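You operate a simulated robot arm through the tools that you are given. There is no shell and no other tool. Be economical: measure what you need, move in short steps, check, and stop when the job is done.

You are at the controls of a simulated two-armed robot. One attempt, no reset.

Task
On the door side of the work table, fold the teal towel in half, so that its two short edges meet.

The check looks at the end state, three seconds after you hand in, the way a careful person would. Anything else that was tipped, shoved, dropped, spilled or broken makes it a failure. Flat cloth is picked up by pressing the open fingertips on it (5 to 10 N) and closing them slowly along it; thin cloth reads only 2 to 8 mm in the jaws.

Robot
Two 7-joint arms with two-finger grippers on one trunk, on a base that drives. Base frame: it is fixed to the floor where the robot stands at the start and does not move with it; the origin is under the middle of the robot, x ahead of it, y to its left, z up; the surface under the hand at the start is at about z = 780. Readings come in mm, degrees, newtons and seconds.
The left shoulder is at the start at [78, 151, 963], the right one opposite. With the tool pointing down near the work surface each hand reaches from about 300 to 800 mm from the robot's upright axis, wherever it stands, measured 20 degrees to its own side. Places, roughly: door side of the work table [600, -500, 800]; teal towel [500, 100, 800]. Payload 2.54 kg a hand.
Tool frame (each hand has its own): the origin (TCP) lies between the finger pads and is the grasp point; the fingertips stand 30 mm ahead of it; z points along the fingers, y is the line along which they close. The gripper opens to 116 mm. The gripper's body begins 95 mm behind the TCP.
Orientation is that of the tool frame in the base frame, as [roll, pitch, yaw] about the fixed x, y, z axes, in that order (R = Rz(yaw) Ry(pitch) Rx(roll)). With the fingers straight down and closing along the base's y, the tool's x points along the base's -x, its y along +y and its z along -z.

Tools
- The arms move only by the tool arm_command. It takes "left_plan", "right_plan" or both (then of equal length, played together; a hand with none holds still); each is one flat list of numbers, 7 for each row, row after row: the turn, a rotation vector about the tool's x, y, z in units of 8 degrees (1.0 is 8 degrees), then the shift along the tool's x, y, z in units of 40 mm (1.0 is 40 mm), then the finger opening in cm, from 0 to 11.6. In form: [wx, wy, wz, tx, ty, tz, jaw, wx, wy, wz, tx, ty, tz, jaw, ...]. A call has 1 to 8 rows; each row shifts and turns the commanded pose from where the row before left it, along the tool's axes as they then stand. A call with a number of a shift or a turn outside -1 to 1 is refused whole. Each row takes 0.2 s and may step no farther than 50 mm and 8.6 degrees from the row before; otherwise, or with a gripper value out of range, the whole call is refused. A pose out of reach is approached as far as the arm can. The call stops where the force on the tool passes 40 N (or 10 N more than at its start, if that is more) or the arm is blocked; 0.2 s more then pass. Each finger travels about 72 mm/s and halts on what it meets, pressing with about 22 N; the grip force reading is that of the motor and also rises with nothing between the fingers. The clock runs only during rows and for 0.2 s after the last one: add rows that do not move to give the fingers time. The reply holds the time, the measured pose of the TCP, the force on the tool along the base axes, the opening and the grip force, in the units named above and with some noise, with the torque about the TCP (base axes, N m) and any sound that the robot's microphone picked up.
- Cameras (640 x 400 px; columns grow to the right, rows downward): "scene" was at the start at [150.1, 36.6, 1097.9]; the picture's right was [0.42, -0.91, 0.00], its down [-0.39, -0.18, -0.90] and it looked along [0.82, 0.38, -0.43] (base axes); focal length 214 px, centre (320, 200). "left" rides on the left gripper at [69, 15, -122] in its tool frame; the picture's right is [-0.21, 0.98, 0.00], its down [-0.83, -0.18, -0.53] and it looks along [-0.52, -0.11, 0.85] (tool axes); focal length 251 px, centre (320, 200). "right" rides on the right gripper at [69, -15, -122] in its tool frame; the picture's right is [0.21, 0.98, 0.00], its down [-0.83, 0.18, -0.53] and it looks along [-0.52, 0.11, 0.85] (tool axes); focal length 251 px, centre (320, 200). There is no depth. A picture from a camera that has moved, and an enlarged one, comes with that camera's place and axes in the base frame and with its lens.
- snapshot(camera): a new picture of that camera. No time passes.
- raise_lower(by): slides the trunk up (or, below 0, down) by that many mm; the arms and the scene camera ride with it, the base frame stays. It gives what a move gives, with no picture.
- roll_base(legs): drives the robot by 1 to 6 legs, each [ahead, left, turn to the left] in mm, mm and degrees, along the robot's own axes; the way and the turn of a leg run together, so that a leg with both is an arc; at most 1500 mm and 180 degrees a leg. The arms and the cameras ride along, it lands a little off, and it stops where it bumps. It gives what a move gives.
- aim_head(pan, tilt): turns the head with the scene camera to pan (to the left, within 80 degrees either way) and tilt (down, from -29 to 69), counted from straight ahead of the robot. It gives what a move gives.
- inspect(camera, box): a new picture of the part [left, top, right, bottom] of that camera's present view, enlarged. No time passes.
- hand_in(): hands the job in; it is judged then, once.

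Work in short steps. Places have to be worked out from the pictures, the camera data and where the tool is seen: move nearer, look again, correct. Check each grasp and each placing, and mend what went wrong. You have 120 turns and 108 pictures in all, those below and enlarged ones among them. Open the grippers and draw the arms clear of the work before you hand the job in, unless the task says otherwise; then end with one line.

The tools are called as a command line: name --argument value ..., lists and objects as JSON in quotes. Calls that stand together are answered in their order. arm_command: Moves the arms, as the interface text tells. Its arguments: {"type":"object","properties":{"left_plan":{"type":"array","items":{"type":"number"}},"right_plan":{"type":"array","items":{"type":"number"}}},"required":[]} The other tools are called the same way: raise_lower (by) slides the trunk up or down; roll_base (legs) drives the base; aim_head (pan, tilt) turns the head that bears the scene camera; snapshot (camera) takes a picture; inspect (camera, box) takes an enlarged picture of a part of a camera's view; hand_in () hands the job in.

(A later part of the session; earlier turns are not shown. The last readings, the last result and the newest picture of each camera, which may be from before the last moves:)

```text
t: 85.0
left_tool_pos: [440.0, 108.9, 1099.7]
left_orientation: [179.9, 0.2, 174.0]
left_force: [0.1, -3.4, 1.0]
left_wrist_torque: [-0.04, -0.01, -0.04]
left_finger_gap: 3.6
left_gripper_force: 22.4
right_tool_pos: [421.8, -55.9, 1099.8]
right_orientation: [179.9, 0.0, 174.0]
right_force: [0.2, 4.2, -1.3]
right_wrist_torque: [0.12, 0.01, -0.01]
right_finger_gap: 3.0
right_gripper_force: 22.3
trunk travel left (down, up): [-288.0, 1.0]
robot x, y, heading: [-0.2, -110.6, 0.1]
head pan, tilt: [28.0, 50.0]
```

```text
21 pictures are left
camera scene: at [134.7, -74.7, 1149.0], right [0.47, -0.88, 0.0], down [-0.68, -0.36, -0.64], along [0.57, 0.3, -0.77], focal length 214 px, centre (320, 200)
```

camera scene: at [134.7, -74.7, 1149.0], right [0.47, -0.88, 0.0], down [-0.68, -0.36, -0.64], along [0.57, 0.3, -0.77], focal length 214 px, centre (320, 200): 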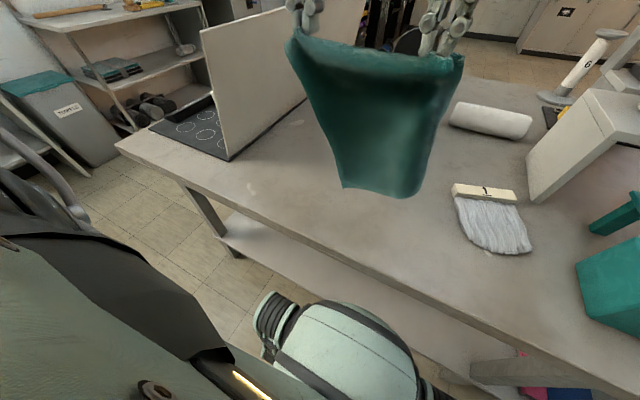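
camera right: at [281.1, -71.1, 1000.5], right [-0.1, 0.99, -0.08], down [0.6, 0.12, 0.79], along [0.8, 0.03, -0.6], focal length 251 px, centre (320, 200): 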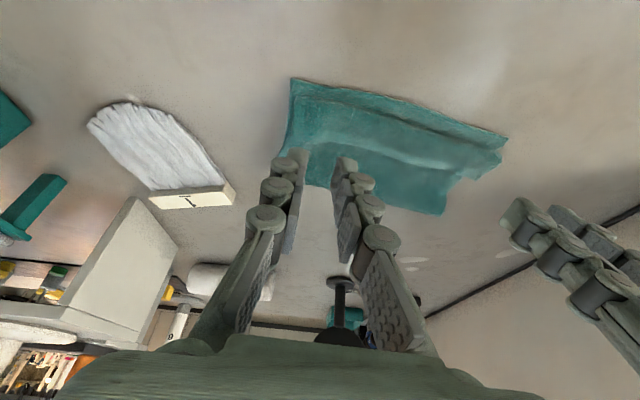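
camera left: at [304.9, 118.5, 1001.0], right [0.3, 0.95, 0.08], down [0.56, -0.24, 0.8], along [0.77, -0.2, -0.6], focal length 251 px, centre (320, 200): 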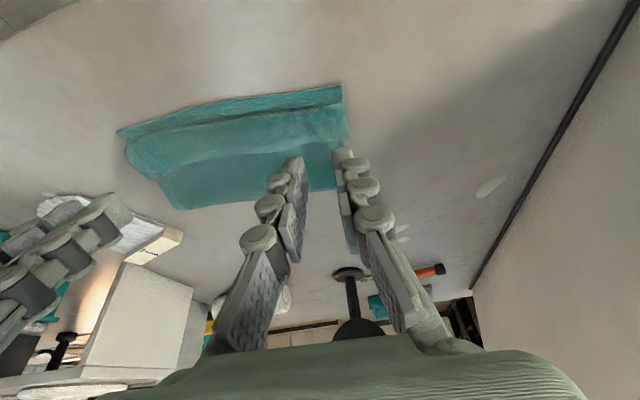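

The bottom edge seems to be trailing on the table. Raise 40 mm more and let it settle.

arm_command --left_plan '[0, 0, 0, 0, 0, -0.5, 0, 0, 0, 0, 0, 0, -0.5, 0, 0, 0, 0, 0, 0, 0, 0, 0, 0, 0, 0, 0, 0, 0, 0, 0, 0, 0, 0, 0, 0, 0, 0, 0, 0, 0, 0, 0]' --right_plan '[0, 0, 0, 0, 0, -0.5, 0, 0, 0, 0, 0, 0, -0.5, 0, 0, 0, 0, 0, 0, 0, 0, 0, 0, 0, 0, 0, 0, 0, 0, 0, 0, 0, 0, 0, 0, 0, 0, 0, 0, 0, 0, 0]'

snapshot --camera "scene"

```text
t: 86.5
left_tool_pos: [440.2, 112.4, 1140.2]
left_orientation: [179.8, 0.1, 174.0]
left_force: [0.6, -3.8, -1.1]
left_wrist_torque: [-0.1, 0.0, 0.04]
left_finger_gap: 3.3
left_gripper_force: 22.0
right_tool_pos: [422.1, -56.1, 1140.1]
right_orientation: [-179.9, 0.0, 174.0]
right_force: [0.5, 3.3, -0.3]
right_wrist_torque: [0.14, -0.01, -0.02]
right_finger_gap: 3.5
right_gripper_force: 22.4
trunk travel left (down, up): [-288.0, 1.0]
robot x, y, heading: [1.8, -110.7, 0.0]
head pan, tilt: [28.0, 50.0]
```

```text
20 pictures are left
camera scene: at [134.6, -74.7, 1149.0], right [0.47, -0.88, 0.0], down [-0.68, -0.36, -0.64], along [0.57, 0.3, -0.77], focal length 214 px, centre (320, 200)
```

scene: 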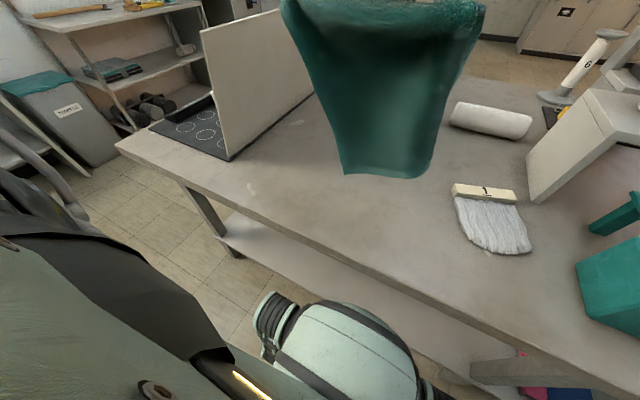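

The towel hangs rotated by ~15–20°, meaning the right pinch holds it well inside the edge. I'll lay the towel back flat (near edge toward the robot, held edge outward), then regrasp the true corners. First move closer and lower until the bottom edge is about to touch.

arm_command --left_plan '[0, 0, 0, 0.6, 0, 0, 0, 0, 0, 0, 0.6, 0, 0, 0, 0, 0, 0, 0, 0, 0, 0, 0, 0, 0, 0, 0, 0.6, 0, 0, 0, 0, 0, 0, 0.6, 0, 0, 0, 0, 0, 0, 0, 0]' --right_plan '[0, 0, 0, 0.5, 0, 0, 0, 0, 0, 0, 0.5, 0, 0, 0, 0, 0, 0, 0, 0, 0, 0, 0, 0, 0, 0, 0, 0.6, 0, 0, 0, 0, 0, 0, 0.6, 0, 0, 0, 0, 0, 0, 0, 0]'

arm_command --left_plan '[0, 0, 0, -0.6, 0, 0.58, 0, 0, 0, 0, -0.6, 0, 0.58, 0, 0, 0, 0, -0.6, 0, 0.58, 0, 0, 0, 0, -0.6, 0, 0.58, 0, 0, 0, 0, -0.6, 0, 0.58, 0, 0, 0, 0, -0.6, 0, 0.58, 0]' --right_plan '[0, 0, 0, -0.52, 0, 0.58, 0, 0, 0, 0, -0.52, 0, 0.58, 0, 0, 0, 0, -0.52, 0, 0.58, 0, 0, 0, 0, -0.52, 0, 0.58, 0, 0, 0, 0, -0.52, 0, 0.58, 0, 0, 0, 0, -0.52, 0, 0.58, 0]'

snapshot --camera "scene"

```text
t: 87.8
left_tool_pos: [392.0, 114.8, 1092.1]
left_orientation: [179.9, 0.2, 174.1]
left_force: [0.3, -3.3, -0.3]
left_wrist_torque: [-0.11, -0.02, 0.04]
left_finger_gap: 3.6
left_gripper_force: 22.0
right_tool_pos: [382.2, -52.2, 1092.0]
right_orientation: [179.8, 0.0, 173.9]
right_force: [0.8, 2.8, 0.1]
right_wrist_torque: [0.12, 0.01, -0.03]
right_finger_gap: 3.2
right_gripper_force: 21.8
trunk travel left (down, up): [-288.0, 1.0]
robot x, y, heading: [-2.9, -108.9, 0.1]
head pan, tilt: [28.0, 50.0]
```

```text
t: 89.2
left_tool_pos: [536.7, 101.1, 954.3]
left_orientation: [179.9, -0.1, 173.9]
left_force: [-0.1, -3.1, -0.6]
left_wrist_torque: [-0.12, 0.01, 0.0]
left_finger_gap: 3.8
left_gripper_force: 22.1
right_tool_pos: [506.4, -62.1, 951.0]
right_orientation: [180.0, 0.0, 174.0]
right_force: [0.7, 2.7, 0.0]
right_wrist_torque: [0.13, 0.0, -0.02]
right_finger_gap: 3.4
right_gripper_force: 22.2
trunk travel left (down, up): [-288.0, 1.0]
robot x, y, heading: [3.5, -110.9, 0.1]
head pan, tilt: [28.0, 50.0]
```

```text
19 pictures are left
camera scene: at [135.5, -74.7, 1148.9], right [0.47, -0.88, 0.0], down [-0.68, -0.36, -0.64], along [0.57, 0.3, -0.77], focal length 214 px, centre (320, 200)
```

scene: 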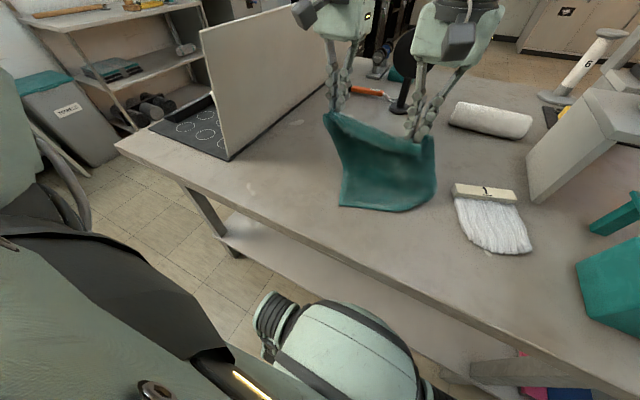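

Laying down well. Continue the rest of the way, tilting the left hand for reach.

arm_command --left_plan '[0, 0, 0, -0.55, 0, 0.55, 0, 0, 0, 0, -0.55, 0, 0.55, 0, 0, 0, 0, -0.55, 0, 0.55, 0, 0, -0.875, 0, -0.46, 0, 0.55, 0, 0, -0.875, 0, -0.39, 0, 0.62, 0, 0, -0.875, 0, -0.31, 0, 0.6, 0, 0, 0, 0, 0, 0, 0, 0]' --right_plan '[0, 0, 0, -0.5, 0, 0.55, 0, 0, 0, 0, -0.5, 0, 0.55, 0, 0, 0, 0, -0.5, 0, 0.55, 0, 0, 0, 0, -0.5, 0, 0.55, 0, 0, 0, 0, -0.5, 0, 0.55, 0, 0, 0, 0, -0.5, 0, 0.5, 0, 0, 0, 0, 0, 0, 0, 0]'

snapshot --camera "scene"

```text
t: 90.8
left_tool_pos: [656.0, 89.6, 822.3]
left_orientation: [179.9, 21.2, 174.0]
left_force: [-1.4, -5.5, -0.4]
left_wrist_torque: [-0.13, 0.05, -0.03]
left_finger_gap: 3.4
left_gripper_force: 22.0
right_tool_pos: [625.9, -76.3, 823.7]
right_orientation: [179.8, 0.1, 174.1]
right_force: [1.0, 4.7, 1.4]
right_wrist_torque: [0.16, -0.04, -0.03]
right_finger_gap: 3.2
right_gripper_force: 22.1
trunk travel left (down, up): [-288.0, 1.0]
robot x, y, heading: [0.4, -111.2, 0.2]
head pan, tilt: [28.0, 50.0]
```

```text
18 pictures are left
camera scene: at [134.4, -74.7, 1149.1], right [0.47, -0.88, 0.0], down [-0.68, -0.36, -0.64], along [0.57, 0.3, -0.77], focal length 214 px, centre (320, 200)
```

scene: 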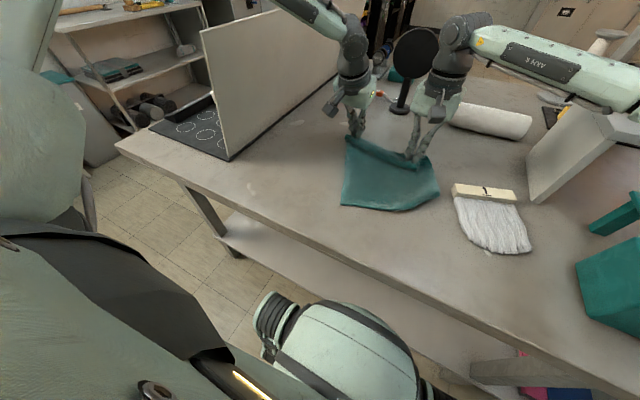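

The right-hand side looks bunched (the right pinch isn't near the true corner). Release both, back off, and look.

arm_command --left_plan '[0, 0, 0, 0, 0, 0, 0.8, 0, 0, 0, 0, 0, 0, 1.8, 0, 0, 0, 0, 0, -0.3, 2.4, 0, 0, 0, 0, 0, -0.9, 2.4, 0, 0, 0, -0.2, 0.3, -0.9, 2.4, 0, 0, 0, -0.2, 0.3, -0.6, 2.4]' --right_plan '[0, 0, 0, 0, 0, 0, 0.8, 0, 0, 0, 0, 0, 0, 1.8, 0, 0, 0, 0, 0, -0.3, 2.4, 0, 0, 0, 0, 0, -0.9, 2.4, 0, 0, 0, 0.2, -0.3, -0.9, 2.4, 0, 0, 0, 0.2, -0.3, -0.6, 2.4]'

inspect --camera "scene" --box '[310, 100, 470, 220]'

```text
t: 92.2
left_tool_pos: [634.2, 115.6, 930.9]
left_orientation: [179.9, 21.2, 174.0]
left_force: [0.9, 0.2, 0.8]
left_wrist_torque: [0.02, -0.02, 0.01]
left_finger_gap: 24.3
left_gripper_force: 0.1
right_tool_pos: [607.2, -98.9, 931.5]
right_orientation: [179.9, 0.0, 174.0]
right_force: [-0.5, 0.5, 0.3]
right_wrist_torque: [-0.02, -0.01, -0.01]
right_finger_gap: 24.0
right_gripper_force: 0.1
trunk travel left (down, up): [-288.0, 1.0]
robot x, y, heading: [0.7, -109.4, 0.0]
head pan, tilt: [28.0, 50.0]
```

```text
3.33 times, centred on (390, 160) of scene
camera zoom: at [134.2, -74.7, 1149.0], right [0.47, -0.88, 0.0], down [-0.68, -0.36, -0.64], along [0.57, 0.3, -0.77], focal length 715 px, centre (87, 333)
```

zoom: 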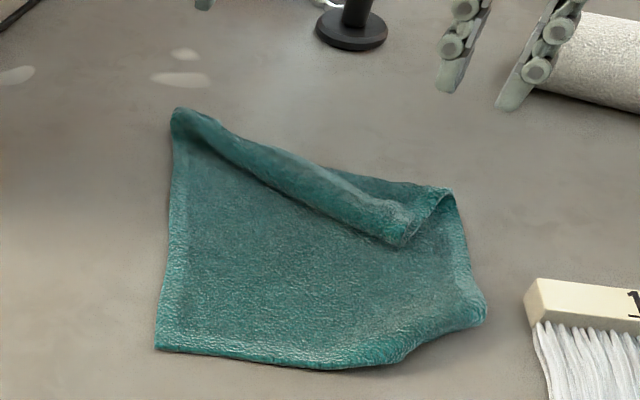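

FR corner is flipped over on top (tip ≈(581,-96)), FL is at (676,117), NL at (416,23), and the NR corner is curled at about (469..552,-107..-162). Take a closer look at the NR corner with the right wrist camera.

arm_command --right_plan '[0, 0, 0, 0.95, -0.1, 0, 2.4, 0, 0, 0, 0.95, -0.2, 0, 2.4, 0, 0, 0, 0.95, -0.3, 0, 2.4, 0, 0, 0, 0.95, -0.5, 0, 2.4, 0, 0, 0, 0.6, -0.5, 0, 2.4, 0, 0, 0, 0, 0, 0, 2.4]'

snapshot --camera "right"

```text
t: 93.7
left_tool_pos: [634.1, 115.9, 928.3]
left_orientation: [179.9, 21.1, 174.0]
left_force: [0.3, -0.7, 0.0]
left_wrist_torque: [-0.01, 0.01, -0.05]
left_finger_gap: 24.1
left_gripper_force: 0.0
right_tool_pos: [425.0, -143.6, 932.3]
right_orientation: [180.0, 0.0, 174.0]
right_force: [0.0, -0.6, 0.7]
right_wrist_torque: [0.04, 0.01, -0.04]
right_finger_gap: 23.7
right_gripper_force: 0.1
trunk travel left (down, up): [-288.0, 1.0]
robot x, y, heading: [-1.1, -109.8, 0.0]
head pan, tilt: [28.0, 50.0]
```

```text
16 pictures are left
camera right: at [354.5, -152.3, 1053.1], right [-0.11, 0.99, 0.0], down [0.84, 0.09, 0.53], along [0.53, 0.06, -0.85], focal length 251 px, centre (320, 200)
```

right: 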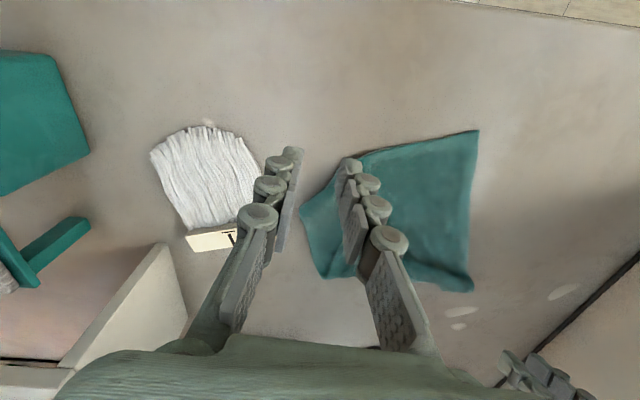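

inspect --camera "right" --box '[290, 120, 490, 300]'

```text
2.22 times, centred on (390, 210) of right
camera zoom: at [354.5, -152.3, 1053.1], right [-0.11, 0.99, 0.0], down [0.84, 0.09, 0.53], along [0.53, 0.06, -0.85], focal length 559 px, centre (164, 178)
```

zoom: 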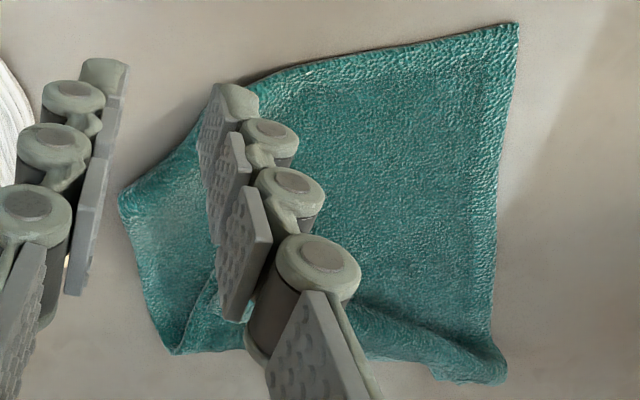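

No tuck: the near edge is just bent (NR≈(536,-157)), so nothing is trapped there. I'll straighten: press closed fingertips on the towel with both hands and drag/rotate it clockwise ~15° and a little toward the robot. First position both hands.

arm_command --left_plan '[0, 0.875, 0, 0.49, -0.44, 0, 0, 0, 0.875, 0, 0.49, -0.44, 0, 0, 0, 0.875, 0, 0.49, -0.44, 0, 0, 0, 0, 0, 0, 0, 0.85, 0, 0, 0, 0, 0, 0, 0.85, 0, 0, 0, 0, 0, 0, 0.6, 0, 0, 0, 0, 0, 0, 0, 0]' --right_plan '[0, 0, 0, -0.56, 0.675, 0, 0, 0, 0, 0, -0.56, 0.675, 0, 0, 0, 0, 0, -0.56, 0.675, 0, 0, 0, 0, 0, 0, 0, 0.9, 0, 0, 0, 0, 0, 0, 0.9, 0, 0, 0, 0, 0, 0, 0.9, 0, 0, 0, 0, 0, 0, 0, 0]'

```text
t: 95.2
left_tool_pos: [573.8, 67.4, 822.3]
left_orientation: [-180.0, 0.1, 174.0]
left_force: [0.8, -0.5, -0.1]
left_wrist_torque: [0.05, -0.01, 0.01]
left_finger_gap: 0.0
left_gripper_force: 22.5
right_tool_pos: [500.9, -70.1, 822.4]
right_orientation: [179.9, 0.0, 174.0]
right_force: [0.5, 0.8, 0.1]
right_wrist_torque: [-0.02, 0.0, -0.01]
right_finger_gap: 0.0
right_gripper_force: 22.2
trunk travel left (down, up): [-288.0, 1.0]
robot x, y, heading: [1.4, -110.3, 0.1]
head pan, tilt: [28.0, 50.0]
```

Press lightly and drag/rotate, then lift.

arm_command --left_plan '[0, 0, 0, 0, 0, 0.2, 0, 0, 0, 0, 0, 0, 0.09, 0, 0, 0, 0, 0.156, -0.016, 0, 0, 0, 0, 0, 0.156, -0.016, 0, 0, 0, 0, 0, 0.156, -0.016, 0, 0, 0, 0, 0, 0.156, -0.016, 0, 0, 0, 0, 0, 0, 0, 0, 0]' --right_plan '[0, 0, 0, 0, 0, 0.2, 0, 0, 0, 0, 0, 0, 0.09, 0, 0, 0, 0, 0.382, 0.104, 0, 0, 0, 0, 0, 0.382, 0.104, 0, 0, 0, 0, 0, 0.382, 0.104, 0, 0, 0, 0, 0, 0.382, 0.104, 0, 0, 0, 0, 0, 0, 0, 0, 0]'

arm_command --left_plan '[0, 0, 0, 0, 0, -0.9, 0, 0, 0, 0, 0, 0, -0.9, 0, 0, 0, 0, 0, 0.5, -0.9, 0]' --right_plan '[0, 0, 0, 0, 0, -0.9, 2.4, 0, 0, 0, 0, 0, -0.9, 2.4, 0, 0, 0, 0, -1, -0.5, 2.4]'

inspect --camera "scene" --box '[270, 90, 470, 240]'

```text
t: 96.8
left_tool_pos: [548.6, 67.8, 811.3]
left_orientation: [179.9, 0.1, 174.0]
left_force: [-0.2, 0.7, 1.4]
left_wrist_torque: [0.01, -0.02, 0.01]
left_finger_gap: 0.0
left_gripper_force: 21.9
right_tool_pos: [441.6, -47.3, 811.6]
right_orientation: [179.9, -0.1, 174.0]
right_force: [-0.5, 0.2, 0.0]
right_wrist_torque: [0.01, -0.03, -0.01]
right_finger_gap: 0.0
right_gripper_force: 22.5
trunk travel left (down, up): [-288.0, 1.0]
robot x, y, heading: [0.8, -112.1, -0.2]
head pan, tilt: [28.0, 50.0]
```

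```text
t: 97.7
left_tool_pos: [550.4, 85.8, 918.9]
left_orientation: [179.9, 0.0, 174.0]
left_force: [0.3, -0.3, -0.3]
left_wrist_torque: [0.02, -0.01, 0.02]
left_finger_gap: 0.0
left_gripper_force: 22.1
right_tool_pos: [438.5, -87.0, 903.1]
right_orientation: [179.9, -0.1, 174.1]
right_force: [0.0, 0.7, 0.3]
right_wrist_torque: [0.01, -0.03, -0.03]
right_finger_gap: 24.1
right_gripper_force: 0.0
trunk travel left (down, up): [-288.0, 1.0]
robot x, y, heading: [-0.3, -114.0, 0.3]
head pan, tilt: [28.0, 50.0]
```

```text
2.67 times, centred on (370, 165) of scene
camera zoom: at [134.1, -75.2, 1149.1], right [0.47, -0.88, 0.0], down [-0.68, -0.36, -0.64], along [0.57, 0.3, -0.77], focal length 572 px, centre (187, 293)
```

zoom: 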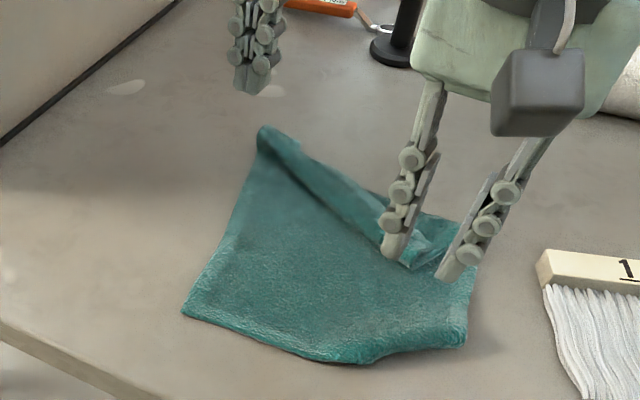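

Good: the towel moved rigidly. NL≈(387,61), FL≈(650,104), NR≈(460,-146) should be ≈(422,-156); FR tip ≈(520,-87). Drag NR outward to straighten the near edge.

arm_command --right_plan '[0, 0, 0, -0.5, -0.98, 0, 0, 0, 0, 0, 0, 0, 0.8, 0, 0, 0, 0, 0, 0, 0.8, 0, 0, 0, 0, 0, 0, 0.7, 0, 0, 0, 0, 0.32, -0.134, 0, 0, 0, 0, 0, 0.32, -0.134, 0, 0, 0, 0, 0, 0.32, -0.134, 0, 0, 0, 0, 0, 0, 0, 0, 0]'

arm_command --right_plan '[0, 0, 0, 0, 0, -0.9, 0, 0, 0, 0, 0, 0, -0.9, 3, 0, 0, 0, 0.6, -0.2, -0.9, 3, 0, 0, 0, 0.6, -0.2, 0, 3]' --left_plan '[0, 0, 0, 0, 0, 0, 3, 0, 0, 0, 0, 0, 0, 3, 0, 0, 0, 0, 0, 0, 3, 0, 0, 0, 0, 0, 0, 3]'

inspect --camera "scene" --box '[270, 90, 470, 240]'

```text
t: 99.5
left_tool_pos: [549.8, 86.2, 919.8]
left_orientation: [179.9, 0.1, 174.1]
left_force: [0.3, 0.4, 0.2]
left_wrist_torque: [0.02, -0.03, -0.01]
left_finger_gap: 0.0
left_gripper_force: 22.3
right_tool_pos: [413.9, -141.3, 811.6]
right_orientation: [179.9, 0.1, 174.0]
right_force: [2.2, 1.4, 9.1]
right_wrist_torque: [0.05, -0.09, -0.05]
right_finger_gap: 0.0
right_gripper_force: 21.7
trunk travel left (down, up): [-288.0, 1.0]
robot x, y, heading: [-0.8, -107.7, 0.2]
head pan, tilt: [28.0, 50.0]
```

```text
t: 100.5
left_tool_pos: [551.8, 87.4, 917.9]
left_orientation: [179.9, 0.0, 174.1]
left_force: [-0.7, 0.3, -0.4]
left_wrist_torque: [0.0, -0.01, -0.02]
left_finger_gap: 29.9
left_gripper_force: 0.1
right_tool_pos: [364.3, -151.1, 920.0]
right_orientation: [-179.9, 0.0, 174.0]
right_force: [-0.4, -0.7, 0.6]
right_wrist_torque: [-0.01, -0.02, -0.01]
right_finger_gap: 29.9
right_gripper_force: 0.1
trunk travel left (down, up): [-288.0, 1.0]
robot x, y, heading: [-2.1, -106.3, 0.2]
head pan, tilt: [28.0, 50.0]
```

```text
2.67 times, centred on (370, 165) of scene
camera zoom: at [134.6, -74.7, 1149.0], right [0.47, -0.88, 0.0], down [-0.68, -0.36, -0.64], along [0.57, 0.3, -0.77], focal length 572 px, centre (187, 293)
```

zoom: 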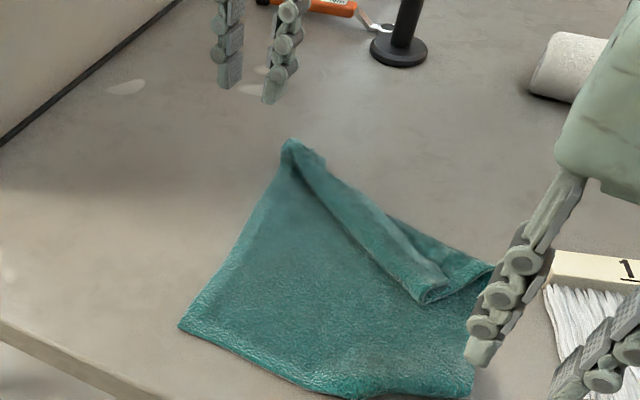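

The towel just rotated; the right side hides ~70 mm of excess under the flap. I'll pin the towel with the left fingertips at (560,40), pinch the FR tip with the right hand and pull it outward to open it up.

arm_command --left_plan '[0, 0, 0, -0.16, -0.57, 0, 0, 0, 0, 0, -0.16, -0.57, 0, 0, 0, 0, 0, 0, 0, 0.9, 0, 0, 0, 0, 0, 0, 0.9, 0, 0, 0, 0, 0, 0, 0.75, 0, 0, 0, 0, 0, 0, 0.12, 0, 0, 0, 0, 0, 0, 0, 0]' --right_plan '[0, 0, 0, -0.82, 0.43, 0.3, 3, 0, 0, 0, -0.82, 0.43, 0.3, 3, 0, 0, 0, -0.82, 0.43, 0.3, 3, 0, 0, 0, -0.82, 0.43, 0.3, 3, 0, 0, 0, 0, 0, 0.6, 3, 0, 0, 0, 0, 0, 0.6, 3, 0, 0, 0, 0, 0, 0, 3]'

inspect --camera "right" --box '[220, 60, 540, 260]'

```text
t: 102.0
left_tool_pos: [560.3, 40.4, 812.4]
left_orientation: [179.9, 0.0, 174.1]
left_force: [-0.3, -0.1, -0.1]
left_wrist_torque: [0.0, -0.03, 0.0]
left_finger_gap: 0.1
left_gripper_force: 22.2
right_tool_pos: [502.7, -95.5, 822.9]
right_orientation: [179.8, 0.1, 174.0]
right_force: [-0.7, -0.6, -0.5]
right_wrist_torque: [-0.01, -0.01, -0.01]
right_finger_gap: 30.1
right_gripper_force: 0.1
trunk travel left (down, up): [-288.0, 1.0]
robot x, y, heading: [4.6, -108.9, 0.1]
head pan, tilt: [28.0, 50.0]
```

```text
2.00 times, centred on (380, 160) of right
camera zoom: at [432.0, -104.8, 944.9], right [-0.11, 0.99, 0.0], down [0.84, 0.09, 0.53], along [0.53, 0.06, -0.85], focal length 503 px, centre (200, 280)
```

zoom: 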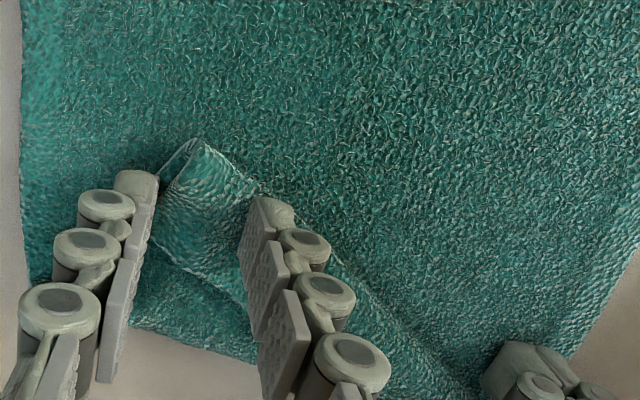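

The far strip is a rolled band whose open end lies right under the right hand. I'll narrow the jaws to 16 mm over the band's end, touch lightly, and pinch its top layer.

arm_command --right_plan '[0, 0, 0, 0.1, 0, -0.3, 1.6, 0, 0, 0, 0.05, 0.05, 0, 1.6, 0, 0, 0, 0, 0, 0, 1.6, 0, 0, 0, 0, 0, 0.25, 1.6, 0, 0, 0, 0, 0, 0.1, 1.6, 0, 0, 0, 0, 0, 0, 1.6]' --left_plan '[0, 0, 0, 0, 0, 0, 0, 0, 0, 0, 0, 0, 0.03, 0, 0, 0, 0, 0, 0, 0.02, 0, 0, 0, 0, 0, 0, 0.02, 0, 0, 0, 0, 0, 0, 0.02, 0, 0, 0, 0, 0, 0, 0, 0]'

```text
t: 103.5
left_tool_pos: [559.5, 41.3, 810.8]
left_orientation: [179.9, 0.2, 173.9]
left_force: [-0.1, 1.5, 6.1]
left_wrist_torque: [0.03, 0.01, -0.02]
left_finger_gap: 0.0
left_gripper_force: 21.9
right_tool_pos: [495.8, -93.1, 821.4]
right_orientation: [179.8, 0.0, 174.0]
right_force: [0.7, 0.3, 0.6]
right_wrist_torque: [0.02, -0.01, 0.01]
right_finger_gap: 15.9
right_gripper_force: 0.0
trunk travel left (down, up): [-288.0, 1.0]
robot x, y, heading: [0.7, -109.3, -0.1]
head pan, tilt: [28.0, 50.0]
```

arm_command --right_plan '[0, 0, 0, 0, 0, 0.07, 1.6, 0, 0, 0, 0, 0, 0.03, 1.6, 0, 0, 0, 0, 0, 0, 1.2, 0, 0, 0, 0, 0, 0, 0.8, 0, 0, 0, 0, 0, 0, 0.4, 0, 0, 0, 0, 0, 0, 0, 0, 0, 0, 0, 0, 0, 0]'

arm_command --right_plan '[0, 0, 0, -0.1, 0, -0.5, 0, 0, 0, 0, -0.3, -0.1, -0.6, 0, 0, 0, 0, -0.7, -0.1, -0.4, 0, 0, 0, 0, -0.8, -0.1, -0.2, 0, 0, 0, 0, -0.8, -0.1, 0, 0, 0, 0, 0, 0, 0, 0, 0]'

inspect --camera "scene" --box '[270, 90, 470, 240]'

```text
t: 105.0
left_tool_pos: [558.1, 40.9, 810.9]
left_orientation: [179.9, 0.2, 174.0]
left_force: [2.4, 0.5, 8.3]
left_wrist_torque: [0.02, -0.02, -0.02]
left_finger_gap: 0.0
left_gripper_force: 22.2
right_tool_pos: [494.4, -93.7, 817.4]
right_orientation: [179.8, 0.0, 174.0]
right_force: [0.1, 0.3, 2.9]
right_wrist_torque: [0.03, 0.02, -0.02]
right_finger_gap: 4.2
right_gripper_force: 21.8
trunk travel left (down, up): [-288.0, 1.0]
robot x, y, heading: [1.0, -110.6, 0.0]
head pan, tilt: [28.0, 50.0]
```

```text
t: 106.5
left_tool_pos: [557.4, 41.4, 809.7]
left_orientation: [179.9, 0.2, 173.9]
left_force: [1.2, 0.9, 9.2]
left_wrist_torque: [0.03, -0.02, 0.01]
left_finger_gap: 0.0
left_gripper_force: 21.7
right_tool_pos: [600.7, -121.2, 885.3]
right_orientation: [179.9, 0.2, 174.0]
right_force: [0.2, -0.9, 0.3]
right_wrist_torque: [0.01, 0.02, 0.0]
right_finger_gap: 4.3
right_gripper_force: 21.5
trunk travel left (down, up): [-288.0, 1.0]
robot x, y, heading: [1.1, -110.3, 0.1]
head pan, tilt: [28.0, 50.0]
```

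```text
2.67 times, centred on (370, 165) of scene
camera zoom: at [134.0, -74.8, 1149.1], right [0.47, -0.88, 0.0], down [-0.68, -0.36, -0.64], along [0.57, 0.3, -0.77], focal length 572 px, centre (187, 293)
```

zoom: 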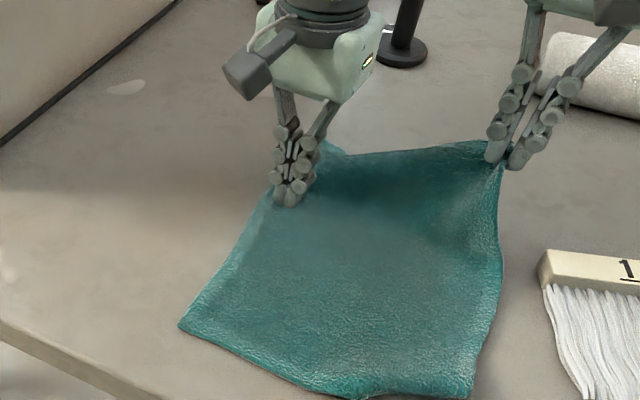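

Unfolded nicely. Lay the FR corner down outward at about (640,-140).

arm_command --right_plan '[0, 0, 0, -0.4, -0.12, 0.4, 0, 0, 0, 0, -0.4, -0.12, 0.5, 0, 0, 0, 0, -0.4, -0.12, 0.6, 0, 0, 0, 0, 0, 0, 0.15, 0, 0, 0, 0, 0, 0, 0, 0.8, 0, 0, 0, 0, 0, 0, 1.8, 0, 0, 0, 0, 0, -0.3, 1.8, 0, 0, 0, 0, 0, -0.9, 3]'

arm_command --left_plan '[0, 0, 0, 0, 0, -0.8, 0, 0, 0, 0, 0, 0.3, -0.8, 3, 0, 0, 0, 0.5, 0.6, -0.5, 3]' --right_plan '[0, 0, 0, 0, 0, -0.6, 3, 0, 0, 0, 0, 0, 0, 3, 0, 0, 0, 0, 0, 0, 3]'

inspect --camera "scene" --box '[270, 90, 470, 240]'

```text
t: 108.2
left_tool_pos: [559.0, 39.4, 810.4]
left_orientation: [179.9, 0.1, 174.0]
left_force: [0.2, 1.5, 9.8]
left_wrist_torque: [0.04, 0.02, -0.02]
left_finger_gap: 0.1
left_gripper_force: 22.0
right_tool_pos: [647.9, -141.5, 867.1]
right_orientation: [180.0, -0.1, 174.0]
right_force: [0.6, -0.2, 0.3]
right_wrist_torque: [0.01, 0.01, -0.02]
right_finger_gap: 30.0
right_gripper_force: 0.0
trunk travel left (down, up): [-288.0, 1.0]
robot x, y, heading: [1.7, -108.6, 0.1]
head pan, tilt: [28.0, 50.0]
```

```text
t: 109.0
left_tool_pos: [540.6, 79.5, 891.7]
left_orientation: [179.9, 0.1, 174.0]
left_force: [0.2, -1.2, 0.0]
left_wrist_torque: [0.0, -0.02, -0.01]
left_finger_gap: 29.8
left_gripper_force: 0.0
right_tool_pos: [647.6, -139.2, 892.4]
right_orientation: [-179.9, 0.0, 173.9]
right_force: [0.2, 0.1, 0.0]
right_wrist_torque: [0.02, -0.04, 0.02]
right_finger_gap: 30.0
right_gripper_force: 0.0
trunk travel left (down, up): [-288.0, 1.0]
robot x, y, heading: [-2.6, -107.9, 0.3]
head pan, tilt: [28.0, 50.0]
```

```text
2.67 times, centred on (370, 165) of scene
camera zoom: at [134.0, -74.3, 1149.1], right [0.47, -0.88, 0.0], down [-0.68, -0.36, -0.64], along [0.57, 0.3, -0.77], focal length 572 px, centre (187, 293)
```

zoom: 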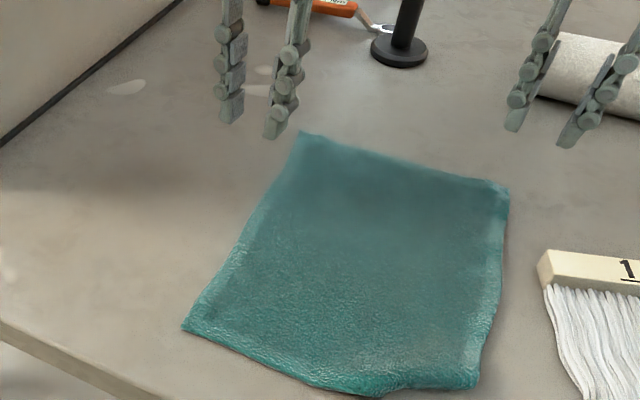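

Nearly flat: FL(665,64), FR(669,-147), NL(373,55). The dimensions show the NR corner (a 65×47 mm triangle) is tucked underneath. I'll pinch the towel inside that corner with the right hand, lift so the corner drops open, and lay it outward.

arm_command --right_plan '[0, 0, 0, 1, 0.08, 0.2, 3, 0, 0, 0, 1, 0.08, 0.2, 3, 0, 0, 0, 1, 0.08, 0.3, 3, 0, 0, 0, 1, 0.08, 0.3, 3, 0, 0, 0, 1, 0.08, 0.3, 3, 0, 0, 0, 0.25, 0, 0.4, 3, 0, 0, 0, 0, 0, 0, 3]'

arm_command --right_plan '[0, 0, 0, 0, 0, 0.04, 3, 0, 0, 0, 0, 0, 0, 3]'

```text
t: 110.7
left_tool_pos: [541.3, 79.5, 893.1]
left_orientation: [179.9, 0.1, 174.0]
left_force: [0.1, -0.4, 0.1]
left_wrist_torque: [-0.03, 0.0, -0.01]
left_finger_gap: 30.0
left_gripper_force: 0.1
right_tool_pos: [441.2, -102.4, 824.2]
right_orientation: [179.9, 0.0, 174.1]
right_force: [0.1, -0.7, -0.7]
right_wrist_torque: [-0.01, -0.02, -0.03]
right_finger_gap: 30.4
right_gripper_force: 0.0
trunk travel left (down, up): [-288.0, 1.0]
robot x, y, heading: [0.3, -108.1, 0.1]
head pan, tilt: [28.0, 50.0]
```

```text
t: 111.2
left_tool_pos: [541.9, 79.9, 892.5]
left_orientation: [179.9, 0.1, 174.0]
left_force: [-0.3, 0.7, -0.2]
left_wrist_torque: [0.0, -0.01, -0.01]
left_finger_gap: 29.8
left_gripper_force: 0.1
right_tool_pos: [441.6, -102.6, 821.5]
right_orientation: [180.0, 0.0, 174.1]
right_force: [0.1, 0.0, 0.1]
right_wrist_torque: [0.01, -0.02, 0.0]
right_finger_gap: 30.0
right_gripper_force: 0.1
trunk travel left (down, up): [-288.0, 1.0]
robot x, y, heading: [0.2, -106.0, 0.1]
head pan, tilt: [28.0, 50.0]
```

arm_command --right_plan '[0, 0, 0, 0, 0, 0.12, 3, 0, 0, 0, 0, 0, 0.06, 3, 0, 0, 0, 0, 0, 0, 3]'

```text
t: 112.0
left_tool_pos: [541.4, 79.1, 892.9]
left_orientation: [179.8, 0.1, 174.0]
left_force: [-0.5, 0.5, -0.1]
left_wrist_torque: [-0.02, 0.02, -0.01]
left_finger_gap: 30.0
left_gripper_force: 0.1
right_tool_pos: [440.6, -102.9, 815.2]
right_orientation: [179.8, -0.1, 174.0]
right_force: [0.4, -0.2, 4.0]
right_wrist_torque: [-0.11, 0.04, -0.04]
right_finger_gap: 30.1
right_gripper_force: 0.2
trunk travel left (down, up): [-288.0, 1.0]
robot x, y, heading: [-0.0, -109.5, 0.2]
head pan, tilt: [28.0, 50.0]
```

Light contact. Pinch, lift ~95 mm while moving outward so the corner hangs, then view.

arm_command --right_plan '[0, 0, 0, 0, 0, 0.03, 2.4, 0, 0, 0, 0, 0, 0, 1.8, 0, 0, 0, 0, 0, 0, 1.2, 0, 0, 0, 0, 0, 0, 0.6, 0, 0, 0, 0, 0, 0, 0, 0, 0, 0, 0, 0, 0, 0, 0]'

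arm_command --right_plan '[0, 0, 0, 0, 0, -0.6, 0, 0, 0, 0, 0, 0, -0.7, 0, 0, 0, 0, 0.3, -0.3, -0.7, 0, 0, 0, 0, 0.3, -0.3, -0.4, 0, 0, 0, 0, 0.3, -0.3, 0, 0, 0, 0, 0, 0, 0, 0, 0]'

inspect --camera "scene" --box '[270, 100, 470, 250]'

```text
refused: plan must hold 7 numbers for each row
```

```text
t: 113.5
left_tool_pos: [543.0, 78.8, 893.2]
left_orientation: [179.8, 0.1, 174.0]
left_force: [0.8, 0.6, -0.6]
left_wrist_torque: [0.02, -0.01, 0.02]
left_finger_gap: 30.1
left_gripper_force: 0.0
right_tool_pos: [402.2, -134.9, 910.4]
right_orientation: [-180.0, 0.1, 174.0]
right_force: [0.5, 1.4, -0.4]
right_wrist_torque: [-0.03, -0.01, -0.03]
right_finger_gap: 0.0
right_gripper_force: 21.7
trunk travel left (down, up): [-288.0, 1.0]
robot x, y, heading: [1.1, -111.3, 0.3]
head pan, tilt: [28.0, 50.0]
```

```text
2.67 times, centred on (370, 175) of scene
camera zoom: at [134.7, -74.6, 1149.0], right [0.47, -0.88, 0.0], down [-0.68, -0.36, -0.64], along [0.57, 0.3, -0.77], focal length 572 px, centre (187, 267)
```

zoom: 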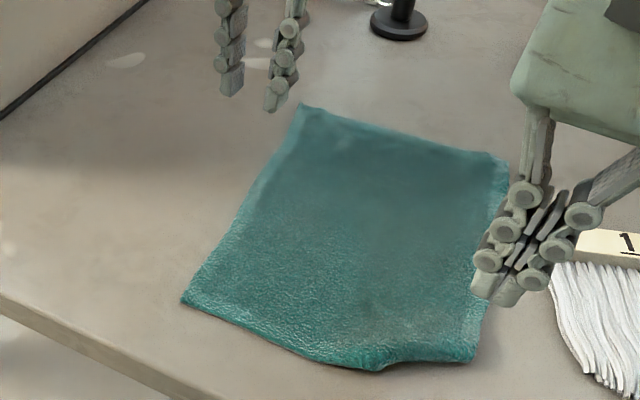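

That close command was malformed, so nothing was grasped. Repeat: return to the spot, contact, then close.

arm_command --right_plan '[0, 0, 0, -0.29, 0.3, 0.2, 3, 0, 0, 0, -0.29, 0.3, 0.3, 3, 0, 0, 0, -0.29, 0.3, 0.4, 3, 0, 0, 0, 0, 0, 0.75, 3, 0, 0, 0, 0, 0, 0.6, 3, 0, 0, 0, 0, 0, 0.13, 3, 0, 0, 0, 0, 0, 0, 3]'

arm_command --right_plan '[0, 0, 0, 0, 0, 0.03, 2.6, 0, 0, 0, 0, 0, 0, 2.0, 0, 0, 0, 0, 0, 0, 1.4, 0, 0, 0, 0, 0, 0, 0.8, 0, 0, 0, 0, 0, 0, 0.3, 0, 0, 0, 0, 0, 0, 0, 0, 0, 0, 0, 0, 0, 0]'

arm_command --right_plan '[0, 0, 0, 0, 0, -0.6, 0, 0, 0, 0, 0, 0, -0.7, 0, 0, 0, 0, 0.3, -0.3, -0.7, 0, 0, 0, 0, 0.3, -0.3, -0.4, 0, 0, 0, 0, 0.3, -0.3, 0, 0, 0, 0, 0, 0, 0, 0, 0]'

inspect --camera "scene" --box '[270, 100, 470, 250]'

```text
t: 115.0
left_tool_pos: [542.9, 79.3, 893.3]
left_orientation: [179.9, 0.1, 174.0]
left_force: [0.0, -0.4, -0.4]
left_wrist_torque: [0.0, 0.03, 0.01]
left_finger_gap: 30.0
left_gripper_force: 0.0
right_tool_pos: [439.3, -101.3, 816.9]
right_orientation: [179.9, 0.0, 173.9]
right_force: [-0.2, 0.0, 3.2]
right_wrist_torque: [-0.01, 0.03, 0.0]
right_finger_gap: 30.2
right_gripper_force: 0.1
trunk travel left (down, up): [-288.0, 1.0]
robot x, y, heading: [-0.9, -106.4, 0.2]
head pan, tilt: [28.0, 50.0]
```

```text
t: 116.7
left_tool_pos: [542.3, 79.3, 892.6]
left_orientation: [180.0, 0.2, 174.1]
left_force: [0.4, 0.1, -0.1]
left_wrist_torque: [-0.02, -0.01, 0.02]
left_finger_gap: 30.2
left_gripper_force: 0.1
right_tool_pos: [441.8, -102.1, 814.9]
right_orientation: [180.0, 0.0, 174.0]
right_force: [-0.6, 1.0, 1.8]
right_wrist_torque: [-0.02, 0.04, 0.0]
right_finger_gap: 3.5
right_gripper_force: 22.2
trunk travel left (down, up): [-288.0, 1.0]
robot x, y, heading: [-1.6, -110.5, 0.3]
head pan, tilt: [28.0, 50.0]
```

```text
t: 118.0
left_tool_pos: [541.6, 78.8, 892.8]
left_orientation: [180.0, 0.1, 173.9]
left_force: [0.5, 0.4, -0.5]
left_wrist_torque: [0.0, 0.03, 0.01]
left_finger_gap: 30.0
left_gripper_force: 0.1
right_tool_pos: [399.6, -135.6, 911.0]
right_orientation: [-179.9, 0.0, 174.0]
right_force: [0.7, -0.3, -0.5]
right_wrist_torque: [0.0, -0.02, -0.02]
right_finger_gap: 3.2
right_gripper_force: 21.9
trunk travel left (down, up): [-288.0, 1.0]
robot x, y, heading: [1.3, -109.8, 0.1]
head pan, tilt: [28.0, 50.0]
```

```text
2.67 times, centred on (370, 175) of scene
camera zoom: at [134.7, -74.6, 1149.0], right [0.47, -0.88, 0.0], down [-0.68, -0.36, -0.64], along [0.57, 0.3, -0.77], focal length 572 px, centre (187, 267)
```

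zoom: 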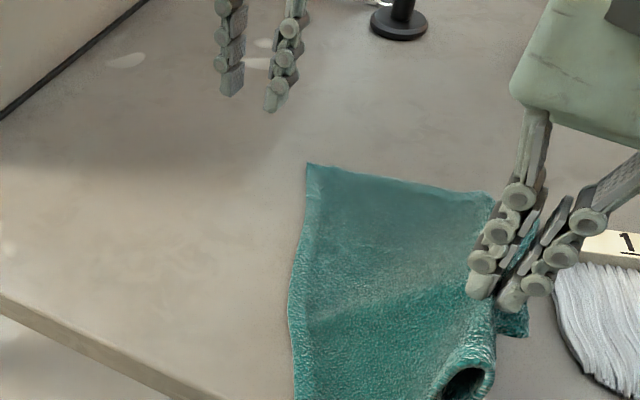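

The corner now hangs open under the hand, though the towel was pulled toward the robot. Lay the corner outward by lowering while moving inward, then release.

arm_command --right_plan '[0, 0, 0, -0.1, 0.1, 0.5, 0, 0, 0, 0, -0.28, 0.26, 0.6, 0, 0, 0, 0, -0.28, 0.26, 0.6, 0, 0, 0, 0, -0.28, 0.26, 0.5, 0, 0, 0, 0, 0, 0, 0.1, 0.6, 0, 0, 0, 0, 0, 0, 1.6, 0, 0, 0, 0, 0, -0.3, 1.8, 0, 0, 0, 0, 0, -0.9, 2.4]'

arm_command --right_plan '[0, 0, 0, -0.8, -0.3, -0.8, 2.4, 0, 0, 0, -0.9, -0.3, -0.3, 2.4, 0, 0, 0, -0.9, -0.3, 0, 2.4]'

snapshot --camera "scene"

```text
t: 119.8
left_tool_pos: [541.7, 79.6, 891.9]
left_orientation: [179.9, 0.2, 173.9]
left_force: [0.4, 0.5, 0.4]
left_wrist_torque: [-0.02, 0.0, 0.0]
left_finger_gap: 30.0
left_gripper_force: 0.0
right_tool_pos: [441.0, -104.1, 865.9]
right_orientation: [-180.0, -0.1, 173.9]
right_force: [0.6, 0.1, -0.3]
right_wrist_torque: [0.02, 0.01, 0.0]
right_finger_gap: 23.9
right_gripper_force: 0.0
trunk travel left (down, up): [-288.0, 1.0]
robot x, y, heading: [3.8, -110.9, -0.2]
head pan, tilt: [28.0, 50.0]
```

```text
t: 120.7
left_tool_pos: [543.0, 78.8, 892.1]
left_orientation: [179.8, 0.1, 174.1]
left_force: [0.7, 0.8, 0.3]
left_wrist_torque: [0.02, -0.02, 0.02]
left_finger_gap: 30.0
left_gripper_force: 0.0
right_tool_pos: [540.2, -149.9, 910.0]
right_orientation: [180.0, 0.0, 174.0]
right_force: [-0.6, 0.2, 0.0]
right_wrist_torque: [-0.01, 0.0, 0.0]
right_finger_gap: 24.0
right_gripper_force: 0.1
trunk travel left (down, up): [-288.0, 1.0]
robot x, y, heading: [2.6, -108.7, 0.0]
head pan, tilt: [28.0, 50.0]
```

```text
7 pictures are left
camera scene: at [134.9, -74.8, 1149.0], right [0.47, -0.88, 0.0], down [-0.68, -0.36, -0.64], along [0.57, 0.3, -0.77], focal length 214 px, centre (320, 200)
```

scene: 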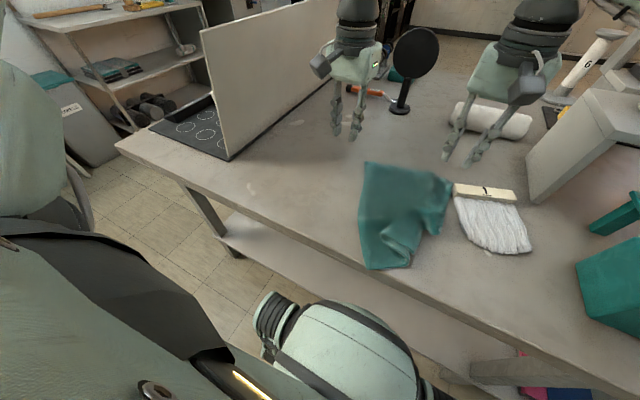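

The far corners are clean: FL≈(579,20), FR≈(605,-184), but the near part is pleated. Best recovery: pinch the far corners well, hang the towel free so it straightens, then lower and fold in one motion. Move both hands over those corners, with yaw matched to that edge.

arm_command --left_plan '[0, 0, 0, -0.36, -0.69, 0, 2, 0, 0, 0, -0.36, -0.69, 0, 2, 0, 0, 0, -0.36, -0.69, 0.2, 2, 0, 0, -0.825, 0, 0, 0.4, 2, 0, 0, -0.825, 0, 0, 0.4, 2, 0, 0, 0, 0, 0, 0, 2]' --right_plan '[0, 0, 0, -0.67, 0.07, 0, 2, 0, 0, 0, -0.67, 0.07, 0.2, 2, 0, 0, 0, 0, 0, 0.5, 2, 0, 0, -0.825, 0, 0, 0.4, 2, 0, 0, -0.825, 0, 0, 0.4, 2, 0, 0, 0, 0, 0, 0, 2]'

snapshot --camera "right"

```text
t: 122.0
left_tool_pos: [558.0, 15.0, 857.2]
left_orientation: [180.0, 0.3, -172.7]
left_force: [0.3, 0.1, 0.1]
left_wrist_torque: [0.01, 0.01, 0.0]
left_finger_gap: 20.0
left_gripper_force: 0.0
left hand out of reach, approached as far as the arm can: row 3, 5
right_tool_pos: [595.1, -150.5, 849.9]
right_orientation: [-180.0, 0.0, -172.8]
right_force: [0.4, 0.3, -0.2]
right_wrist_torque: [0.03, 0.02, 0.0]
right_finger_gap: 20.1
right_gripper_force: 0.0
trunk travel left (down, up): [-288.0, 1.0]
robot x, y, heading: [0.4, -113.0, 0.2]
head pan, tilt: [28.0, 50.0]
```

```text
6 pictures are left
camera right: at [527.7, -174.5, 972.1], right [-0.34, 0.94, 0.0], down [0.8, 0.28, 0.53], along [0.5, 0.18, -0.85], focal length 251 px, centre (320, 200)
```

right: 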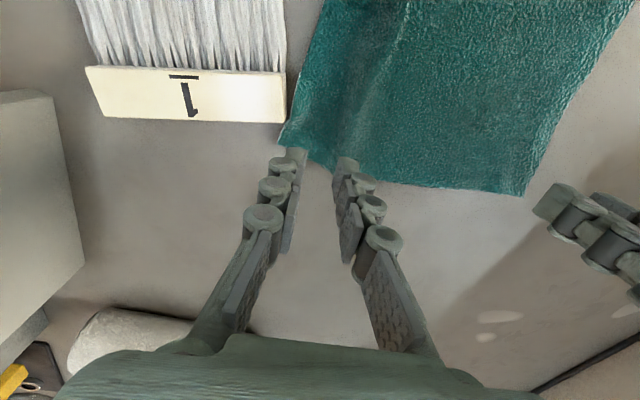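

FR≈(600,-181), FL≈(574,31); the right hand needs a slight shift away from the brush, and the left needs a tilt for reach. Adjust and descend close.

arm_command --left_plan '[0, -1, 0, 0, 0, 0, 2, 0, -1, 0, 0, 0, 0, 2, 0, 0, 0, -0.1, -0.165, 0, 2, 0, 0, 0, 0.12, 0, 0.42, 2, 0, 0, 0, 0.12, 0, 0.42, 2, 0, 0, 0, 0, 0, 0, 2]' --right_plan '[0, 0, 0, -0.16, 0.1, 0, 2, 0, 0, 0, 0, 0, 0, 2, 0, 0, 0, 0, 0, 0, 2, 0, 0, 0, 0, 0, 0.35, 2, 0, 0, 0, 0, 0, 0.35, 2, 0, 0, 0, 0, 0, 0, 2]'

```text
t: 123.5
left_tool_pos: [563.5, 10.6, 822.9]
left_orientation: [-180.0, 16.1, -172.8]
left_force: [0.7, 0.0, 0.7]
left_wrist_torque: [0.01, -0.02, -0.01]
left_finger_gap: 19.9
left_gripper_force: 0.1
right_tool_pos: [599.5, -145.3, 821.0]
right_orientation: [180.0, -0.1, -172.8]
right_force: [-0.4, -0.3, -0.4]
right_wrist_torque: [-0.01, 0.0, -0.04]
right_finger_gap: 20.2
right_gripper_force: 0.0
trunk travel left (down, up): [-288.0, 1.0]
robot x, y, heading: [-0.4, -109.7, -0.1]
head pan, tilt: [28.0, 50.0]
```

arm_command --left_plan '[0, 0, 0, 0.03, 0, 0.1, 2, 0, 0, 0, 0.025, 0, 0.1, 2, 0, 0, 0, 0, 0, 0, 2]' --right_plan '[0, 0, 0, 0, 0, 0.11, 2, 0, 0, 0, 0, 0, 0.12, 2, 0, 0, 0, 0, 0, 0, 2]'

```text
t: 124.2
left_tool_pos: [563.5, 10.6, 815.4]
left_orientation: [-179.9, 16.1, -172.8]
left_force: [0.0, 0.4, 0.1]
left_wrist_torque: [-0.02, 0.0, -0.01]
left_finger_gap: 20.0
left_gripper_force: 0.1
right_tool_pos: [599.8, -144.6, 814.6]
right_orientation: [179.9, 0.1, -172.7]
right_force: [0.3, -0.9, 3.2]
right_wrist_torque: [0.0, -0.02, 0.0]
right_finger_gap: 19.8
right_gripper_force: 0.0
trunk travel left (down, up): [-288.0, 1.0]
robot x, y, heading: [-0.9, -110.2, -0.2]
head pan, tilt: [28.0, 50.0]
```

Right touches (3 N). Lower the left ~3 mm more and the right 1 mm, then close both slowly.

arm_command --left_plan '[0, 0, 0, 0.02, 0, 0.08, 2, 0, 0, 0, 0, 0, 0.02, 2, 0, 0, 0, 0, 0, 0, 2]' --right_plan '[0, 0, 0, 0, 0, 0.03, 2, 0, 0, 0, 0, 0, 0.01, 2, 0, 0, 0, 0, 0, 0, 2]'

arm_command --left_plan '[0, 0, 0, 0, 0, 0, 1.7, 0, 0, 0, 0, 0, 0, 1.4, 0, 0, 0, 0, 0, 0, 1.0, 0, 0, 0, 0, 0, 0, 0.7, 0, 0, 0, 0, 0, 0, 0.4, 0, 0, 0, 0, 0, 0, 0, 0, 0, 0, 0, 0, 0, 0]' --right_plan '[0, 0, 0, 0, 0, 0, 1.7, 0, 0, 0, 0, 0, 0, 1.4, 0, 0, 0, 0, 0, 0, 1.0, 0, 0, 0, 0, 0, 0, 0.7, 0, 0, 0, 0, 0, 0, 0.4, 0, 0, 0, 0, 0, 0, 0, 0, 0, 0, 0, 0, 0, 0]'

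```text
t: 125.0
left_tool_pos: [562.7, 10.9, 813.4]
left_orientation: [-179.9, 16.3, -172.8]
left_force: [-1.4, 0.3, 11.9]
left_wrist_torque: [0.03, 0.06, -0.01]
left_finger_gap: 19.8
left_gripper_force: 0.2
right_tool_pos: [601.0, -145.8, 812.7]
right_orientation: [-180.0, 0.1, -172.7]
right_force: [0.8, -0.5, 5.8]
right_wrist_torque: [0.01, -0.02, -0.02]
right_finger_gap: 19.6
right_gripper_force: 0.1
trunk travel left (down, up): [-288.0, 1.0]
robot x, y, heading: [1.0, -108.8, 0.0]
head pan, tilt: [28.0, 50.0]
```

```text
t: 126.7
left_tool_pos: [564.2, 10.9, 811.0]
left_orientation: [180.0, 16.2, -172.9]
left_force: [1.3, -4.0, 8.7]
left_wrist_torque: [-0.16, -0.01, 0.04]
left_finger_gap: 2.2
left_gripper_force: 22.0
right_tool_pos: [599.5, -145.6, 812.0]
right_orientation: [179.9, 0.2, -172.9]
right_force: [-1.2, 2.9, 2.7]
right_wrist_torque: [0.09, -0.01, 0.03]
right_finger_gap: 3.4
right_gripper_force: 21.6
trunk travel left (down, up): [-288.0, 1.0]
robot x, y, heading: [-1.7, -108.9, 0.0]
head pan, tilt: [28.0, 50.0]
```

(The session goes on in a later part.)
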